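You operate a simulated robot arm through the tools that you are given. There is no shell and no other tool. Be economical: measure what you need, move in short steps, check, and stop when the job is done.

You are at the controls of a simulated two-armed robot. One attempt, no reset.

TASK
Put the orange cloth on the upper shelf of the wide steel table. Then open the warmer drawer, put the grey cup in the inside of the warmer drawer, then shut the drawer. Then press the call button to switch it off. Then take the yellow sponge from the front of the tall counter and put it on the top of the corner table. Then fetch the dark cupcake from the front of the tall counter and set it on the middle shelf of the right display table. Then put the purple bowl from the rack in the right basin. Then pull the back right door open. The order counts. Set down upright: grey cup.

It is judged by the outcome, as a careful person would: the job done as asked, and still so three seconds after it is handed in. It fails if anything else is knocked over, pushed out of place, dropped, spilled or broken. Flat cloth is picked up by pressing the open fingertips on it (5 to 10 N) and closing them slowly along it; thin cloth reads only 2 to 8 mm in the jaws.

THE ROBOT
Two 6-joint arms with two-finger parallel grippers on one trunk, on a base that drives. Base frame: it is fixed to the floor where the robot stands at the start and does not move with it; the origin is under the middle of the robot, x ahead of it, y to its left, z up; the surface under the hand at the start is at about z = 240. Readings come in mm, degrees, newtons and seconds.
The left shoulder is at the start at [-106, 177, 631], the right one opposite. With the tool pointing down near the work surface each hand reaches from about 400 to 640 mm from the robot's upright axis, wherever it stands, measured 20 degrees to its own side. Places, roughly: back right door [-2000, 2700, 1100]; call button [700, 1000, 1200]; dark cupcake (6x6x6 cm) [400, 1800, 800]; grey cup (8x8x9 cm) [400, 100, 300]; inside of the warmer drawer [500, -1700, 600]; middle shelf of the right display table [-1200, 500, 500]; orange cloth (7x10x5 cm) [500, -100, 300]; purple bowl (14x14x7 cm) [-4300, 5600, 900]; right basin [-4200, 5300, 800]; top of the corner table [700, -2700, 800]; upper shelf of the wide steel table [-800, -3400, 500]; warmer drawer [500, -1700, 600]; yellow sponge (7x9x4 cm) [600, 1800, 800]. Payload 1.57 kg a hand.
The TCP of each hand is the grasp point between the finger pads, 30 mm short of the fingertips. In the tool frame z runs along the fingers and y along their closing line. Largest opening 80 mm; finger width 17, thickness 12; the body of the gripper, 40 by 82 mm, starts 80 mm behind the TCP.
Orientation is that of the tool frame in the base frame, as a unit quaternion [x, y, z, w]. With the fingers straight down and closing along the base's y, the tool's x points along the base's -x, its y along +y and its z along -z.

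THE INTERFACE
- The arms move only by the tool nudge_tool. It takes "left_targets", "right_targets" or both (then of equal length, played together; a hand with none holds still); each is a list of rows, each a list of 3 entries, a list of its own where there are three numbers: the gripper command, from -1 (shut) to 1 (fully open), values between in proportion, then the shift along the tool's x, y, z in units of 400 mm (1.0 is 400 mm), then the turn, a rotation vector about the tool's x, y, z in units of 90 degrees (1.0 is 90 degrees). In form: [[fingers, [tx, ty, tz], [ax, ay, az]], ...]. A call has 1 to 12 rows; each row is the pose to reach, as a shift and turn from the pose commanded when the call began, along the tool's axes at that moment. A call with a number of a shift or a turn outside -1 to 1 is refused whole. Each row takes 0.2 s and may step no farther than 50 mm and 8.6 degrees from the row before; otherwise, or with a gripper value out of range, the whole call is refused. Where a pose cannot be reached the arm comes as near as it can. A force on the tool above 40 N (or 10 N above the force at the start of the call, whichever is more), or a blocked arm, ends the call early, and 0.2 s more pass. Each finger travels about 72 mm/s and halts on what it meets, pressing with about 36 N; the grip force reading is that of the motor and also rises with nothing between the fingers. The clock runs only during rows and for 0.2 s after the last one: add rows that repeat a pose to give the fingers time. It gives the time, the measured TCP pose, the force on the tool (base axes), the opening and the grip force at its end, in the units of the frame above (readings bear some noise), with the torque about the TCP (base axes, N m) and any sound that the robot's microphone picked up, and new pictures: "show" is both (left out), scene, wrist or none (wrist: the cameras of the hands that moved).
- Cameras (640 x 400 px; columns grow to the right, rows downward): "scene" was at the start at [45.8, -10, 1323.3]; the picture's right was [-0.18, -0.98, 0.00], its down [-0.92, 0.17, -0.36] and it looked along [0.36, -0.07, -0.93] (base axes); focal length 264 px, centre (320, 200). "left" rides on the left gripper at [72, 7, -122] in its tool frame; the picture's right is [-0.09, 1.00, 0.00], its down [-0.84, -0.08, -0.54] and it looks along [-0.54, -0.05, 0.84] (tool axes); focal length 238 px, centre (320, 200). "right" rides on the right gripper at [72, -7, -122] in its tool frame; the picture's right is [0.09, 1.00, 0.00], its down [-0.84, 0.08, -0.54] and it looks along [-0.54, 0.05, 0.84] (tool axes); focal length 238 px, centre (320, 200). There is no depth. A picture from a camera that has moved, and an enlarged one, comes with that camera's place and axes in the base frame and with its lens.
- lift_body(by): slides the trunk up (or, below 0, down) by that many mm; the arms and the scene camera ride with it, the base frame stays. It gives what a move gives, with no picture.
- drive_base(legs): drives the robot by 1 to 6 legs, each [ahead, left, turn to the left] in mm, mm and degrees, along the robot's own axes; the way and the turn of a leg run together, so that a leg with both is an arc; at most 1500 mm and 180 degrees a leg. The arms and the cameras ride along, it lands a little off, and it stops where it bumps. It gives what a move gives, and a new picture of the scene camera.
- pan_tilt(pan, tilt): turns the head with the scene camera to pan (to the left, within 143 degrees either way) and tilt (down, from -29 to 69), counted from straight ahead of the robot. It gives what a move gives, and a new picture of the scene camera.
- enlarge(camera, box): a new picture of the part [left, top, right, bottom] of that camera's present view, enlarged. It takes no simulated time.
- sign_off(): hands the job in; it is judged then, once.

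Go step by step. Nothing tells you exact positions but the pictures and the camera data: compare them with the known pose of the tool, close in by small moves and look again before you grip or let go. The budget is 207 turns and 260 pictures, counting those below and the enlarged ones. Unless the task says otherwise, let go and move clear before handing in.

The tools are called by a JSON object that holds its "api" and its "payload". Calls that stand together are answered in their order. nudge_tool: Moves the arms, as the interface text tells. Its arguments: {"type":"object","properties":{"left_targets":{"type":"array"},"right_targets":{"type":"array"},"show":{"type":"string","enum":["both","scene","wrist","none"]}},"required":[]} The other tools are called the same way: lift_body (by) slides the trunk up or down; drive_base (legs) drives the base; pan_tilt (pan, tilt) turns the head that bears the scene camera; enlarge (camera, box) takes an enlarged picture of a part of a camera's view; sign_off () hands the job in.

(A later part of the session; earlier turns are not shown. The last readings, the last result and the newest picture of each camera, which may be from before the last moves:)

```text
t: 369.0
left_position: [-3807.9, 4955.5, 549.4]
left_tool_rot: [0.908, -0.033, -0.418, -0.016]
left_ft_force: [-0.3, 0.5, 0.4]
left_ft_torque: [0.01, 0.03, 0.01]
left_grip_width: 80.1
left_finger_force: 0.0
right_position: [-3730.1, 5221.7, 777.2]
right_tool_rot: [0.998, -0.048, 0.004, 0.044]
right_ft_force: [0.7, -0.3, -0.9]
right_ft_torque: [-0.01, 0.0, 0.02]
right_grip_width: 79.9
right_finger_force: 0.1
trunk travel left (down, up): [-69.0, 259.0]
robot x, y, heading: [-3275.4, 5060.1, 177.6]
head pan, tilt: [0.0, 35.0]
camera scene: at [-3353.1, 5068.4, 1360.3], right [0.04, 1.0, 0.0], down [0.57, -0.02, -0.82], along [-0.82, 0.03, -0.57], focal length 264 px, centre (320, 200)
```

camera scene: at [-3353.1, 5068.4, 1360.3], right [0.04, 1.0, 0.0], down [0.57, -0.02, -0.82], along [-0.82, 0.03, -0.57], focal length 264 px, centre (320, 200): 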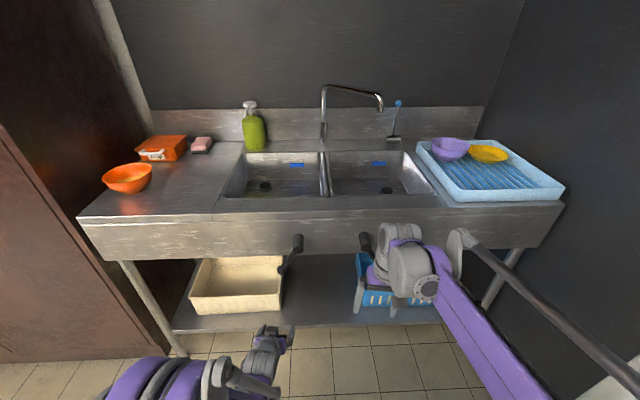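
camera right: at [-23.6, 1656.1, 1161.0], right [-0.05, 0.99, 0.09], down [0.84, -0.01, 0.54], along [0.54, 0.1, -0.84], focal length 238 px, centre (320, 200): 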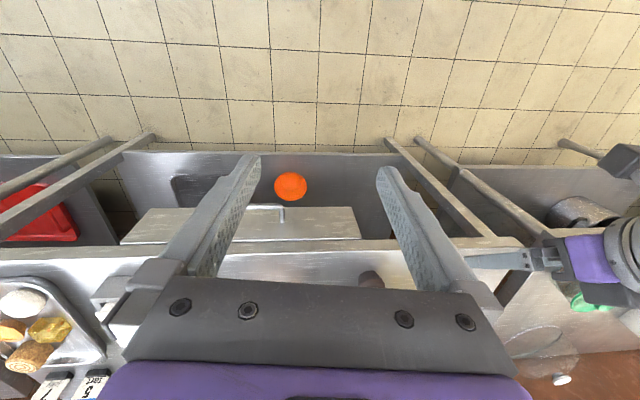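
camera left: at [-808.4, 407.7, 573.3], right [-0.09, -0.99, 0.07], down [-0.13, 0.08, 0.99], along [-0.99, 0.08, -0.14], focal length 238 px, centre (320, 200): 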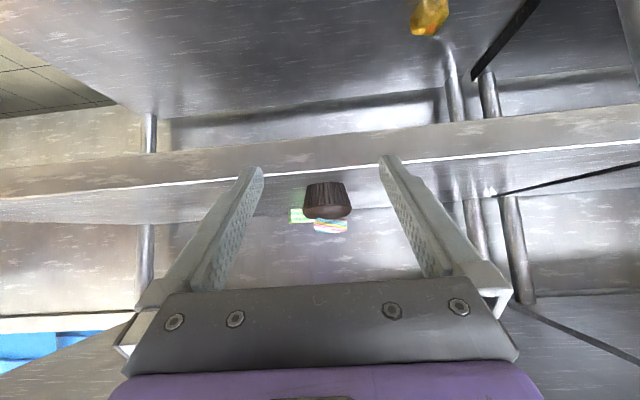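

The purple bowl sits at the back left of the rack, near [-4377, 5659]; the right basin is near [-4270, 5340]. I'll raise the trunk and left hand, then approach using the right arm.

{"api": "lift_body", "payload": {"by": 250}}

{"api": "nudge_tool", "payload": {"left_targets": [[1, [-0.08, 0, -0.07], [0, 0, 0]], [1, [-0.16, 0, -0.14], [0, 0, 0]], [1, [-0.24, 0, -0.21], [0, 0, 0]], [1, [-0.32, 0, -0.28], [0, 0, 0]], [1, [-0.4, 0, -0.35], [0, 0, 0]], [1, [-0.4, 0, -0.35], [0, 0, 0]]], "show": "none"}}

{"api": "drive_base", "payload": {"legs": [[250, -350, 2.4]]}}

{"api": "enlarge", "payload": {"camera": "right", "box": [0, 0, 640, 400]}}

```text
t: 371.6
left_position: [-3822.3, 4954.4, 814.2]
left_tool_rot: [0.903, -0.033, -0.429, -0.017]
left_ft_force: [0.4, -0.2, -0.7]
left_ft_torque: [0.0, 0.04, -0.01]
left_grip_width: 80.0
left_finger_force: 0.1
right_position: [-3730.0, 5221.4, 1029.1]
right_tool_rot: [0.998, -0.046, 0.005, 0.043]
right_ft_force: [0.5, 0.0, -0.4]
right_ft_torque: [0.01, -0.01, -0.01]
right_grip_width: 80.2
right_finger_force: 0.1
trunk travel left (down, up): [-319.0, 9.0]
robot x, y, heading: [-3274.7, 5061.4, 177.3]
head pan, tilt: [0.0, 35.0]
```

```text
t: 373.0
left_position: [-3814.3, 4951.5, 1025.1]
left_tool_rot: [0.903, -0.033, -0.428, -0.017]
left_ft_force: [0.1, -0.6, -0.7]
left_ft_torque: [0.0, -0.01, -0.05]
left_grip_width: 80.0
left_finger_force: 0.1
right_position: [-3731.4, 5222.1, 1028.8]
right_tool_rot: [0.998, -0.048, 0.004, 0.044]
right_ft_force: [-0.5, -0.2, -0.4]
right_ft_torque: [0.04, 0.0, -0.01]
right_grip_width: 79.8
right_finger_force: 0.1
trunk travel left (down, up): [-319.0, 9.0]
robot x, y, heading: [-3273.2, 5062.3, 177.7]
head pan, tilt: [0.0, 35.0]
```

```text
t: 376.6
left_position: [-4054.8, 5279.6, 1024.9]
left_tool_rot: [0.903, -0.012, -0.429, -0.006]
left_ft_force: [0.4, -0.6, 0.4]
left_ft_torque: [0.0, 0.0, 0.0]
left_grip_width: 80.0
left_finger_force: 0.0
right_position: [-3982.5, 5554.4, 1029.0]
right_tool_rot: [0.999, -0.025, 0.005, 0.044]
right_ft_force: [0.9, -0.3, 0.1]
right_ft_torque: [0.0, -0.01, 0.0]
right_grip_width: 79.7
right_finger_force: 0.0
trunk travel left (down, up): [-319.0, 9.0]
robot x, y, heading: [-3522.0, 5417.9, -180.0]
head pan, tilt: [0.0, 35.0]
camera scene: at [-3563.8, 5417.2, 1620.9], right [0.0, 1.0, 0.0], down [0.57, 0.0, -0.82], along [-0.82, 0.0, -0.57], focal length 264 px, centre (320, 200)
```

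scene: 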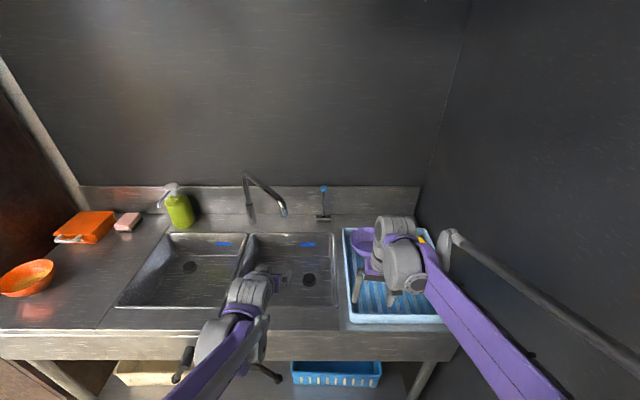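

```text
1.00 times, centred on (320, 200) of right (not enlarged: the box is as wide or as high as the picture)
camera zoom: at [-3911.0, 5567.0, 1149.6], right [0.04, -1.0, 0.09], down [-0.84, 0.01, 0.54], along [-0.54, -0.1, -0.84], focal length 238 px, centre (320, 200)
```

zoom: 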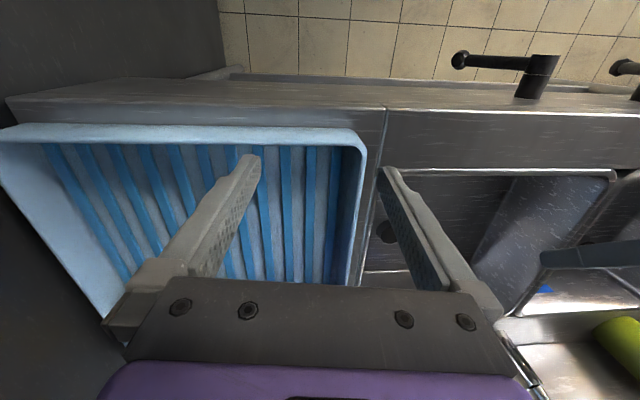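

Triangulation puts the bowl's centre at about [-4262, 5592] with its rim near z≈954. I'll fold the left hand back (clear of the faucet) and then approach the bowl's left rim with the right hand.

{"api": "nudge_tool", "payload": {"left_targets": [[1, [0.03, 0, -0.04], [0, 0.09, 0]], [1, [0.07, 0, -0.09], [0, 0.18, 0]], [1, [0.11, 0, -0.14], [0, 0.27, 0]], [1, [0.15, 0, -0.19], [0, 0.36, 0]], [1, [0.19, 0, -0.24], [0, 0.45, 0]], [1, [0.24, 0, -0.29], [0, 0.54, 0]], [1, [0.24, 0, -0.29], [0, 0.56, 0]]], "show": "none"}}

{"api": "drive_base", "payload": {"legs": [[130, 30, 0]]}}

{"api": "nudge_tool", "payload": {"right_targets": [[1, [-0.08, 0, -0.02], [0, 0, 0]], [1, [-0.16, 0, -0.04], [0, 0, 0]], [1, [-0.24, 0, -0.05], [0, 0, 0]], [1, [-0.24, 0, -0.05], [0, 0, 0]]], "show": "both"}}

```text
t: 378.2
left_position: [-3903.1, 5276.6, 1023.9]
left_tool_rot: [1.0, -0.013, -0.002, -0.001]
left_ft_force: [0.0, 0.3, -0.3]
left_ft_torque: [0.03, 0.01, -0.02]
left_grip_width: 79.9
left_finger_force: 0.1
right_position: [-3982.8, 5552.7, 1028.9]
right_tool_rot: [0.999, -0.025, 0.005, 0.044]
right_ft_force: [-0.6, 0.2, 0.0]
right_ft_torque: [0.0, 0.0, -0.02]
right_grip_width: 79.8
right_finger_force: 0.0
trunk travel left (down, up): [-319.0, 9.0]
robot x, y, heading: [-3522.1, 5415.8, -179.9]
head pan, tilt: [0.0, 35.0]
```

```text
t: 379.5
left_position: [-4030.8, 5244.9, 1022.2]
left_tool_rot: [1.0, -0.012, -0.003, 0.0]
left_ft_force: [-0.7, -0.9, 0.1]
left_ft_torque: [-0.06, 0.02, 0.01]
left_grip_width: 79.8
left_finger_force: 0.1
right_position: [-4109.7, 5522.0, 1027.8]
right_tool_rot: [0.999, -0.023, 0.004, 0.044]
right_ft_force: [-1.0, -0.2, 0.2]
right_ft_torque: [0.01, 0.02, -0.01]
right_grip_width: 80.1
right_finger_force: 0.0
trunk travel left (down, up): [-319.0, 9.0]
robot x, y, heading: [-3647.8, 5388.6, -179.6]
head pan, tilt: [0.0, 35.0]
camera scene: at [-3690.8, 5386.6, 1620.7], right [-0.01, 1.0, 0.0], down [0.57, 0.0, -0.82], along [-0.82, -0.01, -0.57], focal length 264 px, centre (320, 200)
```

scene: 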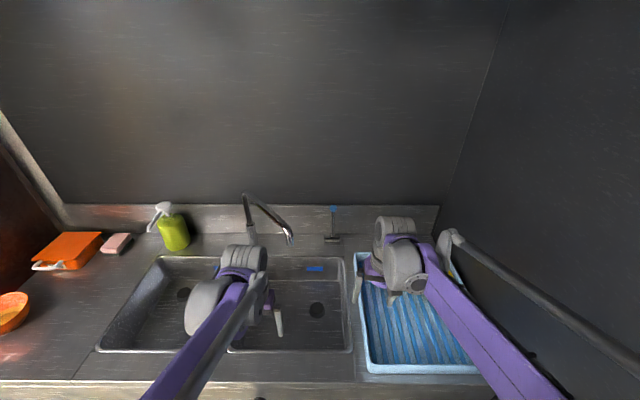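

```text
t: 380.5
left_position: [-4029.8, 5245.5, 1022.3]
left_tool_rot: [1.0, -0.013, -0.003, 0.001]
left_ft_force: [0.5, -0.1, -0.5]
left_ft_torque: [-0.02, 0.04, 0.0]
left_grip_width: 79.7
left_finger_force: 0.0
right_position: [-4204.9, 5525.7, 1046.7]
right_tool_rot: [0.999, -0.024, 0.005, 0.043]
right_ft_force: [-0.1, 0.1, -0.5]
right_ft_torque: [0.01, -0.01, 0.02]
right_grip_width: 80.0
right_finger_force: 0.1
trunk travel left (down, up): [-319.0, 9.0]
robot x, y, heading: [-3649.7, 5386.2, -179.5]
head pan, tilt: [0.0, 35.0]
camera scene: at [-3691.0, 5386.5, 1620.9], right [-0.01, 1.0, 0.0], down [0.57, 0.0, -0.82], along [-0.82, -0.01, -0.57], focal length 264 px, centre (320, 200)
camera right: at [-4134.2, 5539.0, 1168.9], right [0.04, -1.0, 0.09], down [-0.84, 0.01, 0.54], along [-0.54, -0.1, -0.84], focal length 238 px, centre (320, 200)
```

scene: 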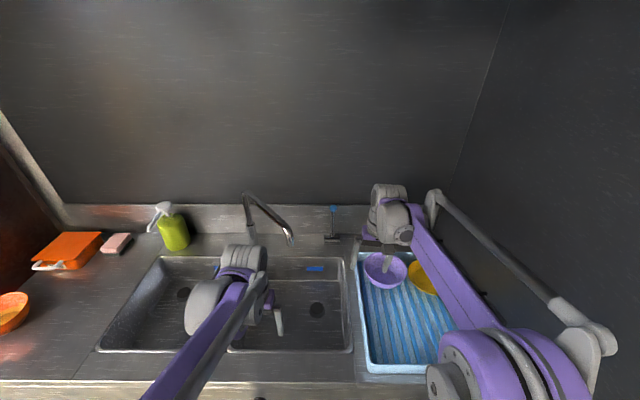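
right: 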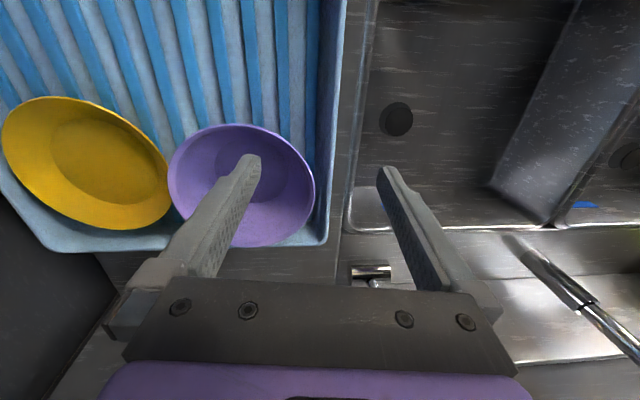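

The rim's left side is right below the fingers. I'll adjust the tilt to follow the bowl's wall, centre fore-aft, narrow the opening and descend partway.

{"api": "nudge_tool", "payload": {"right_targets": [[1, [-0.05, 0.005, 0.02], [0.06, 0, 0]], [0.6, [-0.1, 0.01, 0.06], [0.11, 0, 0]], [0.4, [-0.1, 0.01, 0.12], [0.11, 0, 0]], [0.4, [-0.1, 0.01, 0.14], [0.11, 0, 0]], [0.4, [-0.1, 0.01, 0.14], [0.11, 0, 0]]], "show": "both"}}

```text
t: 381.7
left_position: [-4032.1, 5245.0, 1022.5]
left_tool_rot: [1.0, -0.012, -0.004, 0.0]
left_ft_force: [-0.8, 0.1, 0.7]
left_ft_torque: [-0.01, 0.0, -0.04]
left_grip_width: 80.2
left_finger_force: 0.1
right_position: [-4246.4, 5519.9, 989.5]
right_tool_rot: [0.999, -0.023, 0.007, -0.044]
right_ft_force: [-0.6, 0.6, -0.1]
right_ft_torque: [0.0, -0.05, 0.0]
right_grip_width: 55.7
right_finger_force: 0.1
trunk travel left (down, up): [-319.0, 9.0]
robot x, y, heading: [-3647.1, 5385.9, -179.4]
head pan, tilt: [0.0, 35.0]
camera scene: at [-3691.9, 5386.6, 1621.0], right [-0.01, 1.0, 0.0], down [0.57, 0.0, -0.82], along [-0.82, -0.01, -0.57], focal length 264 px, centre (320, 200)
camera right: at [-4176.3, 5512.9, 1112.9], right [0.05, -1.0, -0.08], down [-0.85, -0.08, 0.52], along [-0.53, 0.05, -0.85], focal length 238 px, centre (320, 200)
```

scene: 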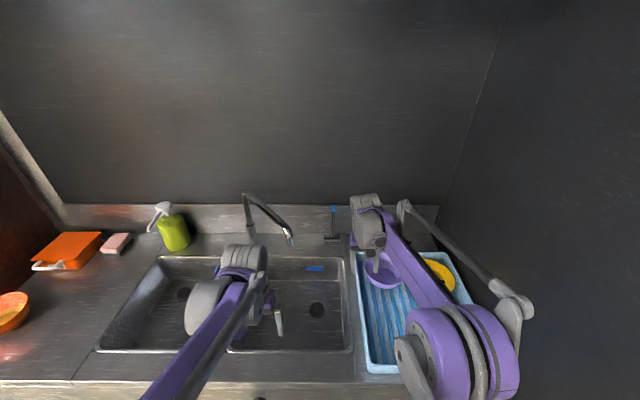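
right: 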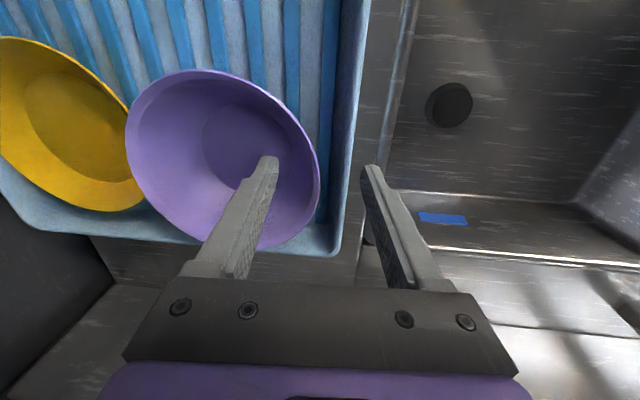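

Well aligned on the rim. I'll descend 37 mm and close.

{"api": "nudge_tool", "payload": {"right_targets": [[0.4, [0, 0, 0.04], [0, 0, 0]], [0.4, [0, 0, 0.075], [0, 0, 0]], [0.4, [0, 0, 0.093], [0, 0, 0]], [0.1, [0, 0, 0.093], [0, 0, 0]], [-0.3, [0, 0, 0.093], [0, 0, 0]], [-0.7, [0, 0, 0.093], [0, 0, 0]], [-1, [0, 0, 0.093], [0, 0, 0]], [-1, [0, 0, 0.093], [0, 0, 0]]], "show": "wrist"}}

```text
t: 383.4
left_position: [-4031.2, 5241.8, 1022.4]
left_tool_rot: [1.0, -0.011, -0.003, -0.001]
left_ft_force: [0.3, 1.3, -0.5]
left_ft_torque: [-0.05, 0.03, 0.0]
left_grip_width: 79.8
left_finger_force: 0.1
right_position: [-4246.6, 5512.1, 953.6]
right_tool_rot: [0.999, -0.016, 0.006, -0.037]
right_ft_force: [-2.0, -23.5, 3.1]
right_ft_torque: [0.5, 0.0, 0.43]
right_grip_width: 26.2
right_finger_force: 35.0
trunk travel left (down, up): [-319.0, 9.0]
robot x, y, heading: [-3649.0, 5386.0, -179.4]
head pan, tilt: [0.0, 35.0]
stopped in row 8 (right hand): the force on the tool passed its limit at 44 N (the readings are from after the stop); the commanded pose is now the measured one
camera right: at [-4176.5, 5506.8, 1075.7], right [0.06, -1.0, -0.07], down [-0.85, -0.09, 0.53], along [-0.53, 0.03, -0.85], focal length 238 px, centre (320, 200)
```

right: 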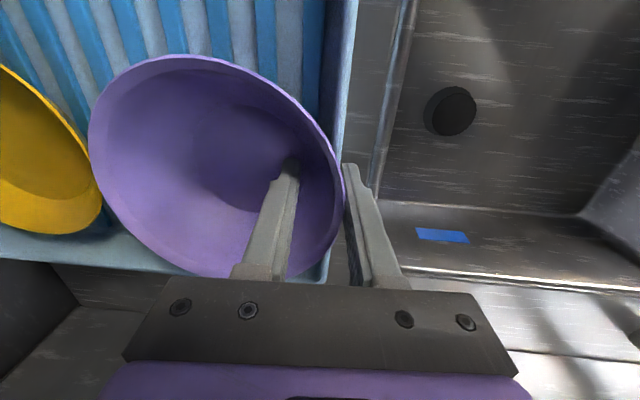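

The rim is gripped, with some side load. I'll lift a little and check that the bowl comes along.

{"api": "nudge_tool", "payload": {"right_targets": [[-1, [0, 0, 0], [0, 0, 0]], [-1, [0, 0, -0.02], [0, 0, 0]], [-1, [0, 0, -0.05], [0, 0, 0]], [-1, [0, 0, -0.08], [0, 0, 0]], [-1, [0, 0, -0.08], [0, 0, 0]]], "show": "both"}}

```text
t: 384.1
left_position: [-4030.2, 5241.8, 1024.3]
left_tool_rot: [1.0, -0.01, -0.004, -0.001]
left_ft_force: [0.7, 0.1, 0.4]
left_ft_torque: [-0.01, 0.03, -0.01]
left_grip_width: 80.1
left_finger_force: 0.0
right_position: [-4247.0, 5507.0, 961.9]
right_tool_rot: [0.999, -0.014, 0.006, -0.032]
right_ft_force: [-5.3, -14.9, 12.8]
right_ft_torque: [0.72, 0.3, 0.54]
right_grip_width: 17.8
right_finger_force: 32.3
trunk travel left (down, up): [-319.0, 9.0]
robot x, y, heading: [-3647.3, 5388.3, -179.4]
head pan, tilt: [0.0, 35.0]
stopped in row 3 (right hand): the force on the tool passed its limit at 44 N (the readings are from after the stop); the commanded pose is now the measured one
camera scene: at [-3690.8, 5384.5, 1621.3], right [-0.01, 1.0, 0.0], down [0.57, 0.01, -0.82], along [-0.82, -0.01, -0.57], focal length 264 px, centre (320, 200)
camera right: at [-4176.3, 5504.1, 1084.4], right [0.06, -1.0, -0.06], down [-0.85, -0.09, 0.53], along [-0.53, 0.02, -0.85], focal length 238 px, centre (320, 200)
```

scene: 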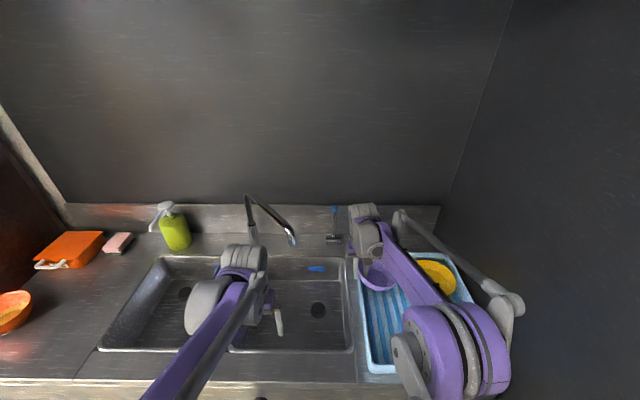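
right: 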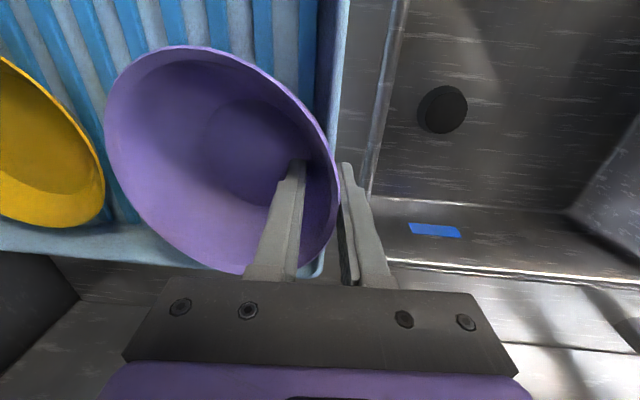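

The outer fingertip seems to be catching the rack's side wall. I'll open, rise 14 mm and grip again higher.

{"api": "nudge_tool", "payload": {"right_targets": [[-0.6, [0, 0, 0], [0, 0, 0]], [0, [0, 0, 0], [0, 0, 0]], [0.4, [0, 0, 0], [0, 0, 0]], [0.4, [0, 0, -0.015], [0, 0, 0]], [0.4, [0, 0, -0.025], [0, 0, 0]], [0.4, [0, 0, -0.025], [0, 0, 0]]], "show": "wrist"}}

```text
t: 385.5
left_position: [-4030.4, 5241.5, 1023.5]
left_tool_rot: [1.0, -0.011, -0.003, 0.0]
left_ft_force: [-0.2, -0.2, 0.9]
left_ft_torque: [0.01, -0.02, -0.03]
left_grip_width: 80.3
left_finger_force: 0.0
right_position: [-4245.8, 5510.6, 971.2]
right_tool_rot: [0.999, -0.017, 0.008, -0.033]
right_ft_force: [0.0, 0.2, -0.1]
right_ft_torque: [0.02, 0.01, 0.01]
right_grip_width: 55.9
right_finger_force: 0.1
trunk travel left (down, up): [-319.0, 9.0]
robot x, y, heading: [-3650.2, 5386.9, -179.6]
head pan, tilt: [0.0, 35.0]
camera right: at [-4176.6, 5506.9, 1093.1], right [0.06, -1.0, -0.07], down [-0.85, -0.08, 0.52], along [-0.53, 0.02, -0.85], focal length 238 px, centre (320, 200)
```

right: 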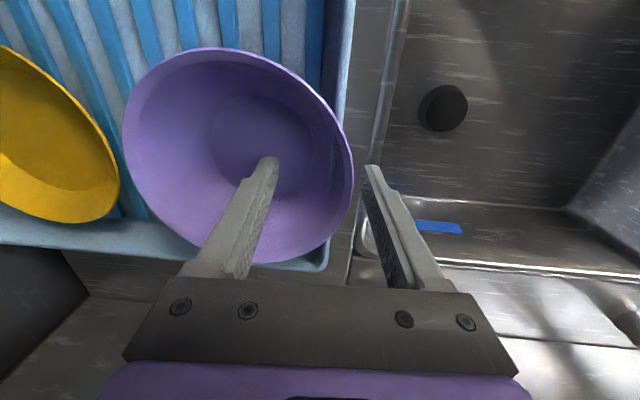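

The bowl slid about 3 cm toward the basin; its left rim is now near y≈5492. I'll shift over it and close at this higher level.

{"api": "nudge_tool", "payload": {"right_targets": [[0.4, [0.015, 0.025, -0.01], [0, 0, 0]], [0.4, [0.03, 0.047, -0.005], [0, 0, 0]], [0.4, [0.03, 0.047, 0.008], [0, 0, 0]], [0.1, [0.03, 0.047, 0.008], [0, 0, 0]], [-0.3, [0.03, 0.047, 0.008], [0, 0, 0]], [-0.6, [0.03, 0.047, 0.008], [0, 0, 0]], [-1, [0.03, 0.047, 0.008], [0, 0, 0]], [-1, [0.03, 0.047, 0.008], [0, 0, 0]]], "show": "wrist"}}

```text
t: 387.3
left_position: [-4030.9, 5245.3, 1022.7]
left_tool_rot: [1.0, -0.012, -0.003, -0.001]
left_ft_force: [0.1, -0.9, -0.7]
left_ft_torque: [0.04, 0.02, 0.0]
left_grip_width: 79.8
left_finger_force: 0.1
right_position: [-4236.3, 5501.8, 968.2]
right_tool_rot: [0.999, -0.022, 0.006, -0.042]
right_ft_force: [-4.1, 17.1, 12.9]
right_ft_torque: [1.34, 0.02, 0.17]
right_grip_width: 16.8
right_finger_force: 32.2
trunk travel left (down, up): [-319.0, 9.0]
robot x, y, heading: [-3651.2, 5386.6, -179.5]
head pan, tilt: [0.0, 35.0]
stopped in row 8 (right hand): the force on the tool passed its limit at 41 N (the readings are from after the stop); the commanded pose is now the measured one
camera right: at [-4164.9, 5495.5, 1090.2], right [0.05, -1.0, -0.08], down [-0.85, -0.09, 0.53], along [-0.53, 0.04, -0.85], focal length 238 px, centre (320, 200)
```

right: 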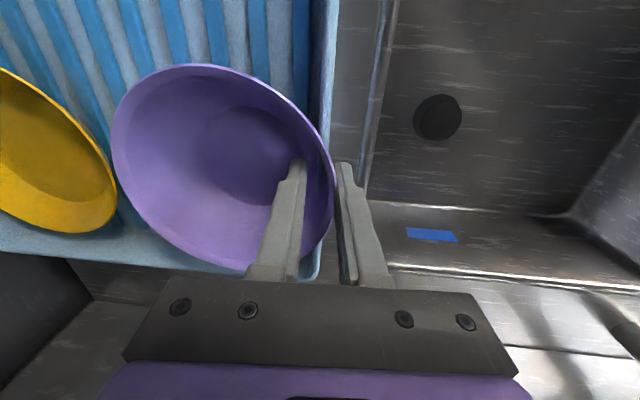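

Gripped at 17 mm. I'll lift again.

{"api": "nudge_tool", "payload": {"right_targets": [[-1, [0, 0, -0.03], [0, 0, 0]], [-1, [0, 0, -0.07], [0, 0, 0]], [-1, [0, 0, -0.12], [0, 0, 0]], [-1, [0, 0, -0.18], [0, 0, 0]], [-1, [0, 0, -0.18], [0, 0, 0]]], "show": "both"}}

```text
t: 388.5
left_position: [-4030.8, 5246.4, 1023.4]
left_tool_rot: [1.0, -0.013, -0.003, 0.0]
left_ft_force: [-0.3, -0.7, 0.3]
left_ft_torque: [-0.01, 0.04, 0.03]
left_grip_width: 80.2
left_finger_force: 0.1
right_position: [-4235.2, 5491.6, 1038.3]
right_tool_rot: [0.999, -0.019, 0.007, -0.038]
right_ft_force: [-0.3, 0.3, -0.6]
right_ft_torque: [-0.06, -0.03, -0.01]
right_grip_width: 2.6
right_finger_force: 23.7
trunk travel left (down, up): [-319.0, 9.0]
robot x, y, heading: [-3648.9, 5386.2, -179.7]
head pan, tilt: [0.0, 35.0]
camera scene: at [-3692.3, 5386.8, 1620.9], right [-0.01, 1.0, 0.0], down [0.57, 0.0, -0.82], along [-0.82, -0.01, -0.57], focal length 264 px, centre (320, 200)
camera right: at [-4166.1, 5486.9, 1160.9], right [0.05, -1.0, -0.07], down [-0.85, -0.08, 0.52], along [-0.53, 0.03, -0.85], focal length 238 px, centre (320, 200)
```

scene: 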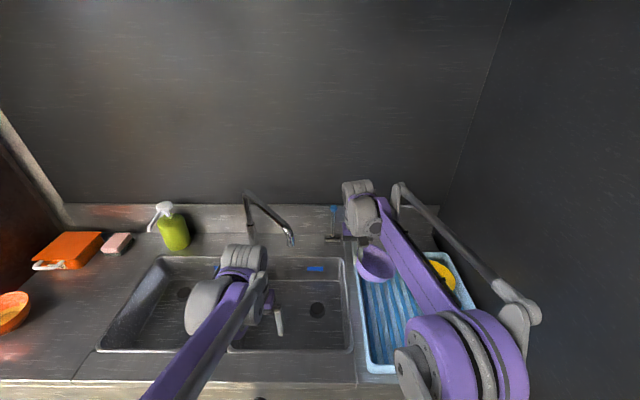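
right: 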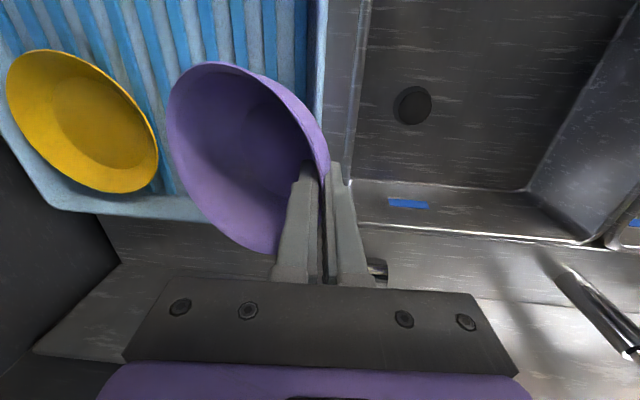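

The bowl is lifted, hanging by its rim. I'll move the left hand aside and carry the bowl over the right basin.

{"api": "nudge_tool", "payload": {"left_targets": [[1, [0, 0.1, 0], [0, 0, 0]], [1, [0, 0.2, 0], [0, 0, 0]], [1, [0, 0.3, 0], [0, 0, 0]], [1, [0, 0.35, 0], [0, 0, 0]], [1, [0, 0.35, 0], [0, 0, 0]], [1, [0, 0.35, 0], [0, 0, 0]]], "right_targets": [[-1, [0, 0, -0.06], [0, 0, 0]], [-1, [-0.01, 0.1, -0.08], [0, 0, 0]], [-1, [-0.01, 0.2, -0.08], [0, 0, 0]], [-1, [-0.01, 0.3, -0.08], [0, 0, 0]], [-1, [-0.01, 0.4, -0.08], [0, 0, 0]], [-1, [-0.01, 0.48, -0.08], [0, 0, 0]]], "show": "both"}}

{"api": "enlarge", "payload": {"camera": "scene", "box": [200, 180, 440, 340]}}

```text
t: 389.9
left_position: [-4033.0, 5103.5, 1022.2]
left_tool_rot: [1.0, -0.013, -0.003, -0.001]
left_ft_force: [-0.3, -0.3, -0.4]
left_ft_torque: [0.05, 0.01, 0.0]
left_grip_width: 80.2
left_finger_force: 0.1
right_position: [-4248.3, 5297.5, 1056.9]
right_tool_rot: [0.999, -0.019, 0.007, -0.038]
right_ft_force: [0.1, 0.4, -1.0]
right_ft_torque: [-0.02, -0.01, -0.01]
right_grip_width: 2.3
right_finger_force: 23.8
trunk travel left (down, up): [-319.0, 9.0]
robot x, y, heading: [-3649.9, 5386.7, -179.1]
head pan, tilt: [0.0, 35.0]
camera scene: at [-3692.5, 5385.3, 1620.9], right [-0.01, 1.0, 0.0], down [0.57, 0.01, -0.82], along [-0.82, -0.01, -0.57], focal length 264 px, centre (320, 200)
camera right: at [-4178.4, 5291.4, 1178.5], right [0.05, -1.0, -0.08], down [-0.85, -0.08, 0.52], along [-0.53, 0.04, -0.85], focal length 238 px, centre (320, 200)
camera left: at [-3960.7, 5095.0, 1143.1], right [-0.12, -0.99, 0.0], down [-0.83, 0.1, 0.55], along [-0.54, 0.06, -0.84], focal length 238 px, centre (320, 200)
```

scene: 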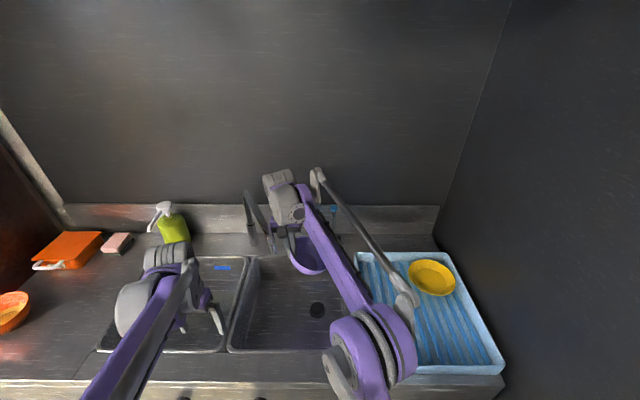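
right: 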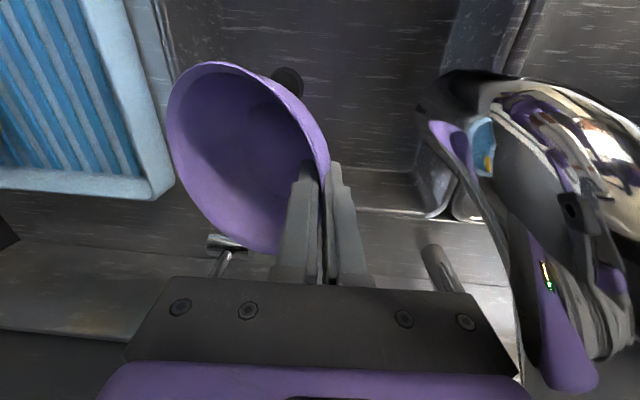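
left: 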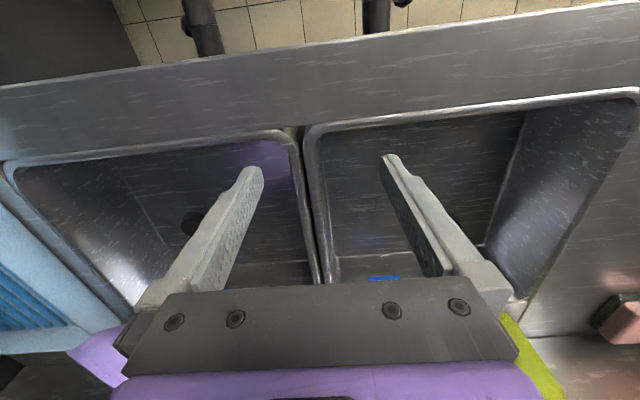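

```text
2.50 times, centred on (320, 260) of scene
camera zoom: at [-3692.5, 5385.3, 1620.9], right [-0.01, 1.0, 0.0], down [0.57, 0.01, -0.82], along [-0.82, -0.01, -0.57], focal length 660 px, centre (320, 50)
```

zoom: 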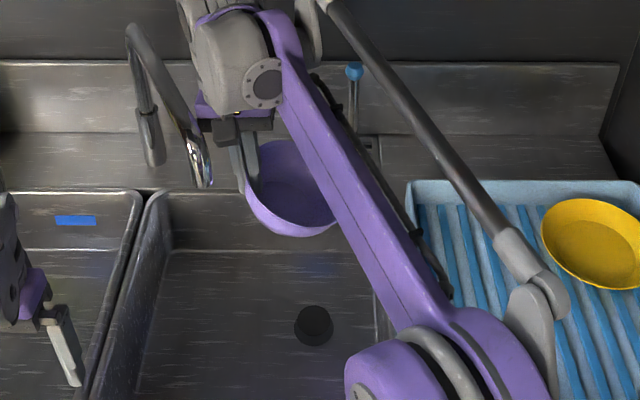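

The hand is close to the faucet spout. I'll pull it toward the robot by 85 mm first, then tip the hand a bit to level the bowl.

{"api": "nudge_tool", "payload": {"right_targets": [[-1, [0.1, 0, 0], [0, 0, 0]], [-1, [0.2, -0.02, 0], [0, 0, 0]], [-1, [0.215, -0.04, 0], [0.08, 0, 0]], [-1, [0.215, -0.05, 0], [0.16, 0, 0]], [-1, [0.215, -0.05, 0], [0.22, 0, 0]], [-1, [0.215, -0.05, 0], [0.22, 0, 0]]], "show": "both"}}

{"api": "enlarge", "payload": {"camera": "scene", "box": [220, 190, 400, 360]}}

```text
t: 391.3
left_position: [-4032.0, 5104.8, 1022.4]
left_tool_rot: [1.0, -0.012, -0.003, 0.0]
left_ft_force: [0.6, -0.3, 0.4]
left_ft_torque: [-0.02, -0.01, -0.01]
left_grip_width: 80.2
left_finger_force: 0.1
right_position: [-4161.0, 5315.2, 1058.6]
right_tool_rot: [0.978, -0.019, 0.011, -0.209]
right_ft_force: [-0.1, 0.1, -0.9]
right_ft_torque: [-0.02, 0.03, 0.02]
right_grip_width: 2.5
right_finger_force: 23.6
trunk travel left (down, up): [-319.0, 9.0]
robot x, y, heading: [-3649.4, 5387.5, -179.5]
head pan, tilt: [0.0, 35.0]
camera scene: at [-3692.2, 5386.5, 1621.0], right [-0.01, 1.0, 0.0], down [0.57, 0.0, -0.82], along [-0.82, -0.01, -0.57], focal length 264 px, centre (320, 200)
camera right: at [-4092.7, 5268.9, 1172.9], right [0.06, -0.91, -0.41], down [-0.85, -0.26, 0.45], along [-0.52, 0.32, -0.79], focal length 238 px, centre (320, 200)
```

scene: 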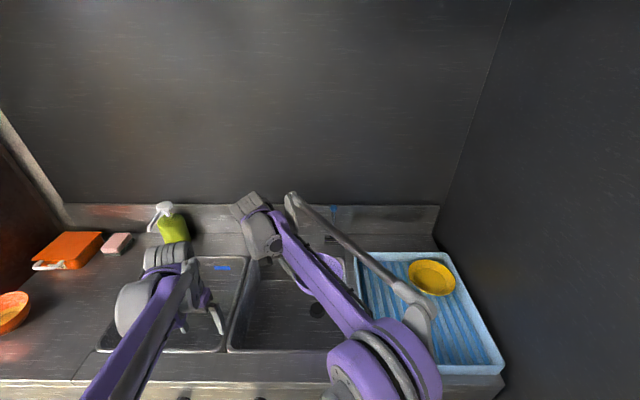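
right: 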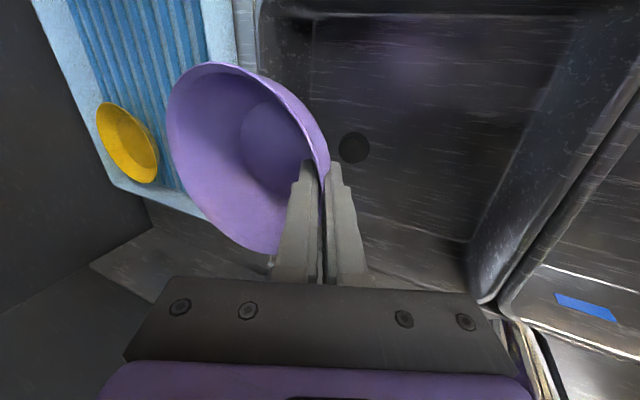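

```text
2.35 times, centred on (310, 275) of scene
camera zoom: at [-3692.2, 5386.5, 1621.0], right [-0.01, 1.0, 0.0], down [0.57, 0.0, -0.82], along [-0.82, -0.01, -0.57], focal length 622 px, centre (344, 24)
```

zoom: 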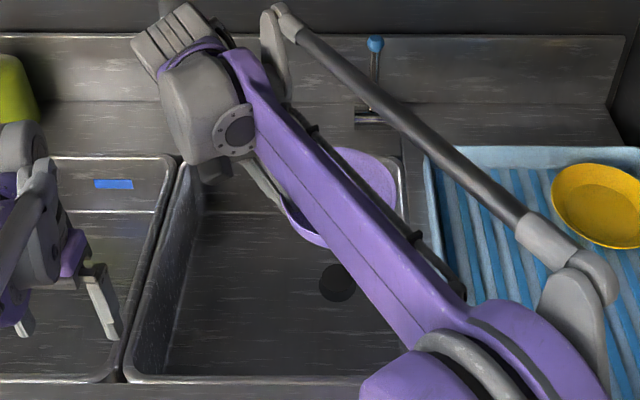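

The bowl now looks about level. I'll shift it slightly left and lower it toward the basin.

{"api": "nudge_tool", "payload": {"right_targets": [[-1, [0.01, 0.06, -0.02], [0, 0, 0]], [-1, [0.02, 0.1, 0.06], [0, 0, 0]], [-1, [0.02, 0.14, 0.15], [0, 0, 0]], [-1, [0.02, 0.18, 0.24], [0, 0, 0]], [-1, [0.02, 0.19, 0.27], [0, 0, 0]], [-1, [0.02, 0.19, 0.27], [0, 0, 0]]], "show": "both"}}

```text
t: 392.7
left_position: [-4032.8, 5104.8, 1022.6]
left_tool_rot: [1.0, -0.012, -0.004, 0.0]
left_ft_force: [-0.1, 0.2, -0.2]
left_ft_torque: [0.01, -0.03, -0.03]
left_grip_width: 80.3
left_finger_force: 0.0
right_position: [-4151.9, 5290.6, 928.6]
right_tool_rot: [0.978, -0.019, 0.01, -0.209]
right_ft_force: [0.1, 0.2, -0.4]
right_ft_torque: [-0.07, 0.01, -0.02]
right_grip_width: 2.3
right_finger_force: 24.1
trunk travel left (down, up): [-319.0, 9.0]
robot x, y, heading: [-3652.9, 5384.3, -179.8]
head pan, tilt: [0.0, 35.0]
camera scene: at [-3692.2, 5386.1, 1621.0], right [-0.01, 1.0, 0.0], down [0.57, 0.0, -0.82], along [-0.82, -0.01, -0.57], focal length 264 px, centre (320, 200)
camera right: at [-4083.2, 5244.1, 1042.2], right [0.06, -0.91, -0.41], down [-0.85, -0.26, 0.45], along [-0.52, 0.32, -0.79], focal length 238 px, centre (320, 200)
```

scene: 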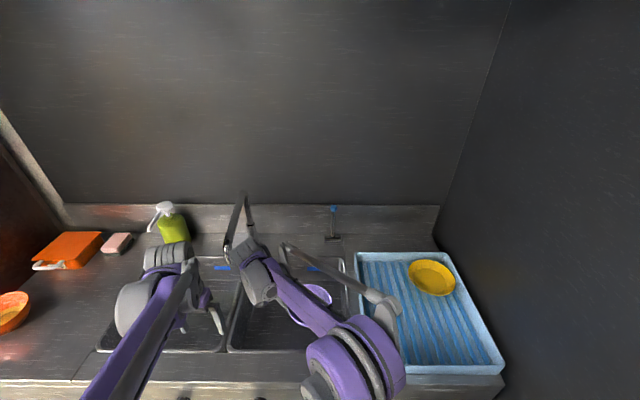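
right: 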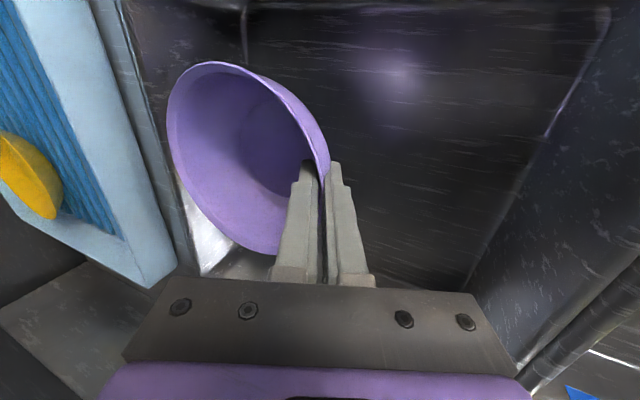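

The bowl is at the basin's mouth. It seems the swivel spout got brushed aside to the left; I'll look at that afterwards. I continue lowering.

{"api": "nudge_tool", "payload": {"right_targets": [[-1, [0, 0.04, 0.09], [0, 0, 0]], [-1, [0, 0.08, 0.18], [0, 0, 0]], [-1, [0, 0.11, 0.245], [0, 0, 0]], [-1, [0, 0.11, 0.245], [0, 0, 0]]], "show": "wrist"}}

```text
t: 393.7
left_position: [-4032.5, 5104.2, 1025.2]
left_tool_rot: [1.0, -0.012, -0.005, -0.001]
left_ft_force: [-0.1, -0.7, 0.9]
left_ft_torque: [-0.01, -0.01, 0.02]
left_grip_width: 79.9
left_finger_force: 0.1
right_position: [-4149.8, 5289.9, 826.2]
right_tool_rot: [0.977, -0.019, 0.009, -0.21]
right_ft_force: [-3.4, -0.1, 30.1]
right_ft_torque: [1.14, 0.09, 0.1]
right_grip_width: 4.7
right_finger_force: 25.1
trunk travel left (down, up): [-319.0, 9.0]
robot x, y, heading: [-3647.5, 5389.7, -179.5]
head pan, tilt: [0.0, 35.0]
camera right: at [-4081.7, 5243.5, 939.7], right [0.06, -0.91, -0.41], down [-0.85, -0.26, 0.45], along [-0.52, 0.32, -0.79], focal length 238 px, centre (320, 200)
```

right: 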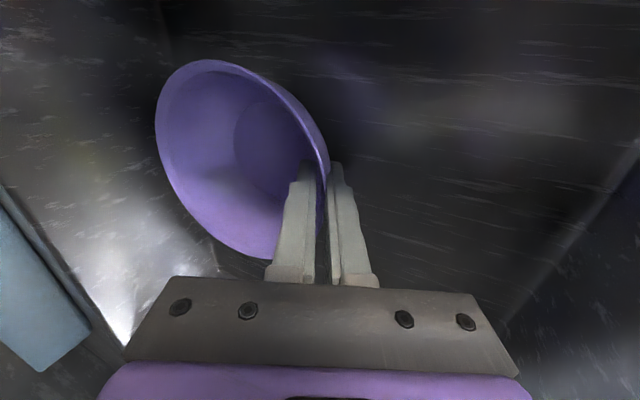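

Contact: the bowl rests on the basin floor. I'll open and rise out.

{"api": "nudge_tool", "payload": {"right_targets": [[-0.6, [0, -0.003, -0.007], [0, 0, 0]], [-0.2, [0, -0.003, -0.007], [0, 0, 0]], [0.1, [0, -0.003, -0.007], [0, 0, 0]], [0.1, [0, -0.003, -0.007], [0, 0, 0]], [0.1, [0, -0.01, -0.04], [0, 0, 0]], [0.1, [0, -0.03, -0.1], [0, 0, 0]], [0.1, [0, -0.07, -0.18], [0, 0, 0]], [0.1, [0, -0.12, -0.28], [0, 0, 0]], [0.1, [0, -0.17, -0.38], [0, 0, 0]], [0.1, [0, -0.22, -0.48], [0, 0, 0]], [0.1, [0, -0.26, -0.57], [0, 0, 0]]], "show": "both"}}

```text
t: 396.1
left_position: [-4032.9, 5104.1, 1022.6]
left_tool_rot: [1.0, -0.013, -0.004, 0.0]
left_ft_force: [-1.0, -0.2, 0.6]
left_ft_torque: [-0.03, 0.01, -0.03]
left_grip_width: 80.0
left_finger_force: 0.0
right_position: [-4156.1, 5292.7, 1071.3]
right_tool_rot: [0.978, -0.018, 0.01, -0.21]
right_ft_force: [0.0, 0.9, -0.2]
right_ft_torque: [-0.03, -0.02, -0.02]
right_grip_width: 43.9
right_finger_force: 0.1
trunk travel left (down, up): [-319.0, 9.0]
robot x, y, heading: [-3650.4, 5387.1, -179.5]
head pan, tilt: [0.0, 35.0]
camera scene: at [-3691.9, 5386.4, 1621.0], right [-0.01, 1.0, 0.0], down [0.57, 0.0, -0.82], along [-0.82, -0.01, -0.57], focal length 264 px, centre (320, 200)
camera right: at [-4087.0, 5245.4, 1186.3], right [0.06, -0.91, -0.41], down [-0.85, -0.26, 0.45], along [-0.52, 0.32, -0.79], focal length 238 px, centre (320, 200)
```

scene: 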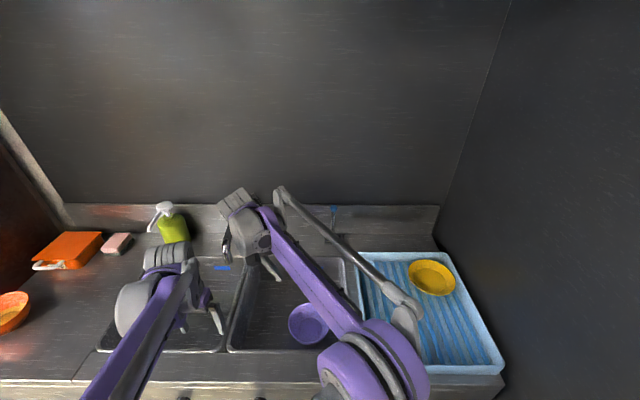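
right: 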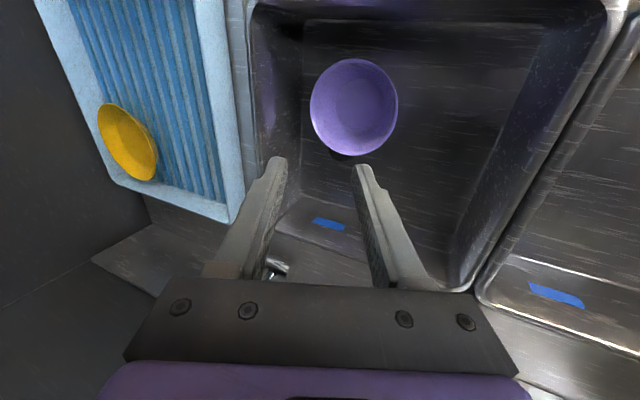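

The purple bowl sits upright in the right basin. I'll back away and check the faucet.

{"api": "drive_base", "payload": {"legs": [[-300, 0, 0]]}}

{"api": "enlarge", "payload": {"camera": "scene", "box": [130, 80, 450, 280]}}

```text
t: 398.1
left_position: [-3734.1, 5106.0, 1023.6]
left_tool_rot: [1.0, -0.01, -0.004, -0.001]
left_ft_force: [-0.4, -0.5, 0.2]
left_ft_torque: [0.03, -0.01, -0.03]
left_grip_width: 79.9
left_finger_force: 0.1
right_position: [-3858.0, 5292.3, 1071.9]
right_tool_rot: [0.978, -0.016, 0.009, -0.209]
right_ft_force: [0.1, 0.3, 0.0]
right_ft_torque: [-0.02, 0.02, 0.0]
right_grip_width: 43.9
right_finger_force: 0.0
trunk travel left (down, up): [-319.0, 9.0]
robot x, y, heading: [-3351.7, 5387.9, -179.3]
head pan, tilt: [0.0, 35.0]
camera scene: at [-3394.6, 5389.0, 1621.1], right [-0.01, 1.0, 0.0], down [0.57, 0.01, -0.82], along [-0.82, -0.01, -0.57], focal length 264 px, centre (320, 200)
```

scene: 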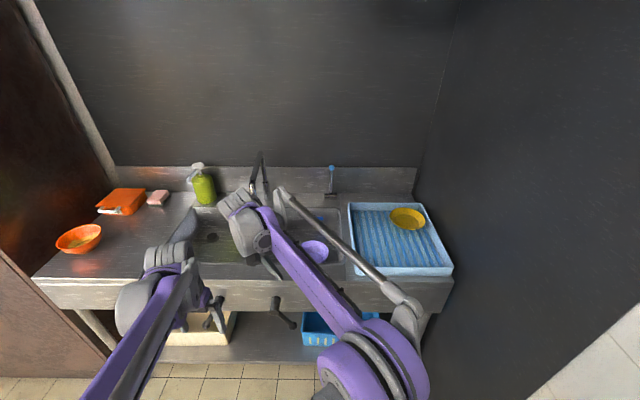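

```text
2.00 times, centred on (290, 180) of scene
camera zoom: at [-3394.6, 5389.0, 1621.1], right [-0.01, 1.0, 0.0], down [0.57, 0.01, -0.82], along [-0.82, -0.01, -0.57], focal length 528 px, centre (380, 240)
```

zoom: 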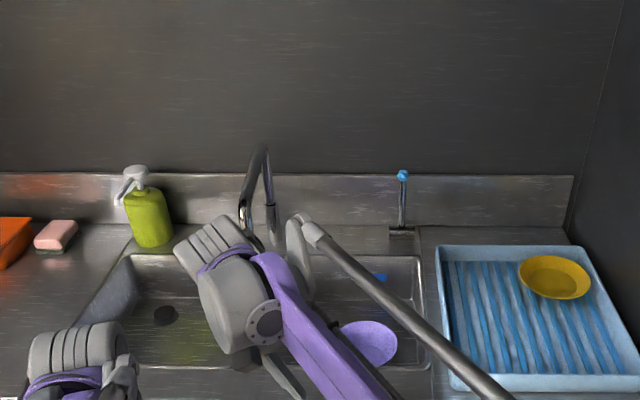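

The swivel spout was swung about 15 degrees to the left. I'll gently push it back with the closed left fingers: first I straighten and retract the right hand, and extend the left.

{"api": "nudge_tool", "payload": {"left_targets": [[-1, [0, 0, 0], [0, 0, 0]], [-1, [-0.1, 0, 0], [0, 0, 0]], [-1, [-0.2, 0, 0], [0, 0, 0]], [-1, [-0.3, 0, 0], [0, 0, 0]], [-1, [-0.4, 0, 0], [0, 0, 0]], [-1, [-0.45, 0, 0], [0, 0, 0]], [-1, [-0.45, 0, 0], [0, 0, 0]]], "right_targets": [[0, [0.03, -0.04, 0], [-0.08, 0, 0]], [0, [0.06, -0.1, 0], [-0.16, 0, 0]], [0, [0.1, -0.18, 0], [-0.24, 0, 0]], [0, [0.1, -0.26, 0], [-0.27, 0, 0]], [0, [0.1, -0.34, 0], [-0.27, 0, 0]], [0, [0.1, -0.4, 0], [-0.27, 0, 0]], [0, [0.1, -0.4, 0], [-0.27, 0, 0]]], "show": "scene"}}

{"api": "enlarge", "payload": {"camera": "scene", "box": [170, 100, 410, 260]}}

```text
t: 399.7
left_position: [-3913.9, 5110.0, 1023.4]
left_tool_rot: [1.0, -0.01, -0.004, -0.001]
left_ft_force: [0.3, -0.3, 0.9]
left_ft_torque: [0.01, 0.0, 0.0]
left_grip_width: 0.0
left_finger_force: 21.5
right_position: [-3812.9, 5435.9, 1137.9]
right_tool_rot: [1.0, -0.018, 0.005, 0.002]
right_ft_force: [-0.1, -0.1, 0.3]
right_ft_torque: [-0.02, 0.01, -0.03]
right_grip_width: 40.2
right_finger_force: 0.0
trunk travel left (down, up): [-319.0, 9.0]
robot x, y, heading: [-3350.6, 5386.9, -179.3]
head pan, tilt: [0.0, 35.0]
camera scene: at [-3394.0, 5388.6, 1620.9], right [-0.01, 1.0, 0.0], down [0.57, 0.01, -0.82], along [-0.82, -0.01, -0.57], focal length 264 px, centre (320, 200)
```

scene: 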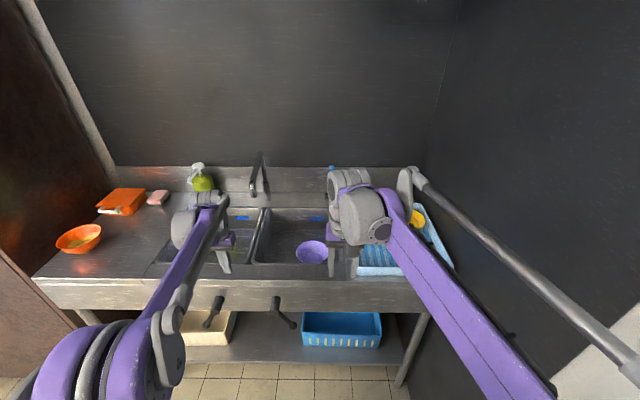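

```text
2.50 times, centred on (290, 180) of scene
camera zoom: at [-3394.0, 5388.6, 1620.9], right [-0.01, 1.0, 0.0], down [0.57, 0.01, -0.82], along [-0.82, -0.01, -0.57], focal length 660 px, centre (395, 250)
```

zoom: 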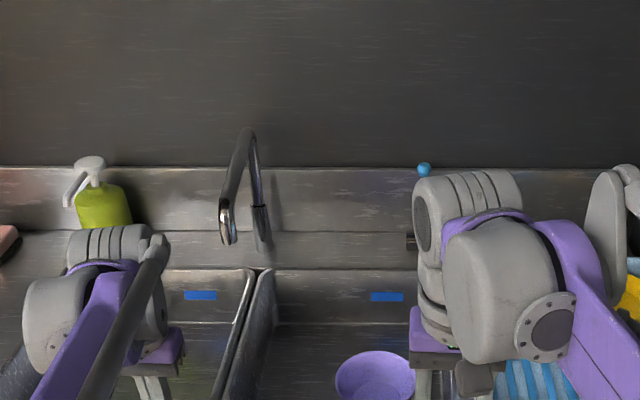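

The spout tip is now near [-4165, 5145, 1110]; it was near [-4235, 5298]. I'll angle the closed left hand forward at that height, to the left of the spout.

{"api": "nudge_tool", "payload": {"left_targets": [[-1, [0, 0.03, -0.05], [0, -0.09, 0]], [-1, [0, 0.06, -0.1], [0, -0.18, 0]], [-1, [0, 0.09, -0.15], [0, -0.27, 0]], [-1, [0, 0.09, -0.2], [0, -0.36, 0]], [-1, [0, 0.09, -0.225], [0, -0.45, 0]], [-1, [0, 0.09, -0.225], [0, -0.54, 0]], [-1, [0, 0.09, -0.225], [0, -0.54, 0]]], "show": "none"}}

{"api": "drive_base", "payload": {"legs": [[300, 0, 0]]}}

{"api": "enlarge", "payload": {"camera": "left", "box": [0, 0, 640, 400]}}

```text
t: 401.3
left_position: [-3914.4, 5073.1, 1114.5]
left_tool_rot: [0.91, -0.01, -0.415, -0.005]
left_ft_force: [0.0, 0.7, -0.3]
left_ft_torque: [0.0, 0.0, -0.02]
left_grip_width: 0.1
left_finger_force: 21.1
right_position: [-3812.8, 5436.1, 1138.0]
right_tool_rot: [1.0, -0.018, 0.007, 0.001]
right_ft_force: [-0.2, 0.1, -0.2]
right_ft_torque: [0.02, -0.02, 0.01]
right_grip_width: 40.2
right_finger_force: 0.0
trunk travel left (down, up): [-319.0, 9.0]
robot x, y, heading: [-3349.9, 5392.0, -179.3]
head pan, tilt: [0.0, 35.0]
```

```text
t: 403.4
left_position: [-4214.2, 5074.3, 1113.8]
left_tool_rot: [0.91, -0.012, -0.415, -0.006]
left_ft_force: [-0.2, 0.0, -0.7]
left_ft_torque: [-0.01, 0.01, 0.02]
left_grip_width: 0.0
left_finger_force: 21.0
right_position: [-4111.6, 5437.6, 1138.0]
right_tool_rot: [1.0, -0.021, 0.007, 0.001]
right_ft_force: [0.2, -0.1, -0.2]
right_ft_torque: [0.05, -0.01, 0.0]
right_grip_width: 39.9
right_finger_force: 0.0
trunk travel left (down, up): [-319.0, 9.0]
robot x, y, heading: [-3649.4, 5385.5, -179.7]
head pan, tilt: [0.0, 35.0]
camera scene: at [-3693.4, 5386.8, 1620.8], right [-0.01, 1.0, 0.0], down [0.57, 0.0, -0.82], along [-0.82, 0.0, -0.57], focal length 264 px, centre (320, 200)
```

scene: 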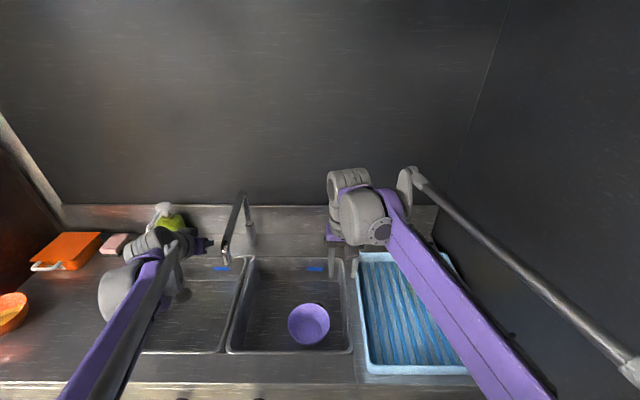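

```text
1.00 times, centred on (320, 200) of left (not enlarged: the box is as wide or as high as the picture)
camera zoom: at [-4075.3, 5063.7, 1138.5], right [-0.09, -0.99, 0.07], down [-0.14, 0.08, 0.99], along [-0.99, 0.08, -0.14], focal length 238 px, centre (320, 200)
```

zoom: 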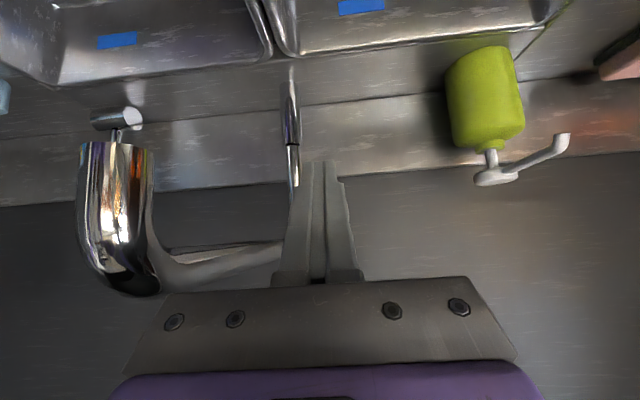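

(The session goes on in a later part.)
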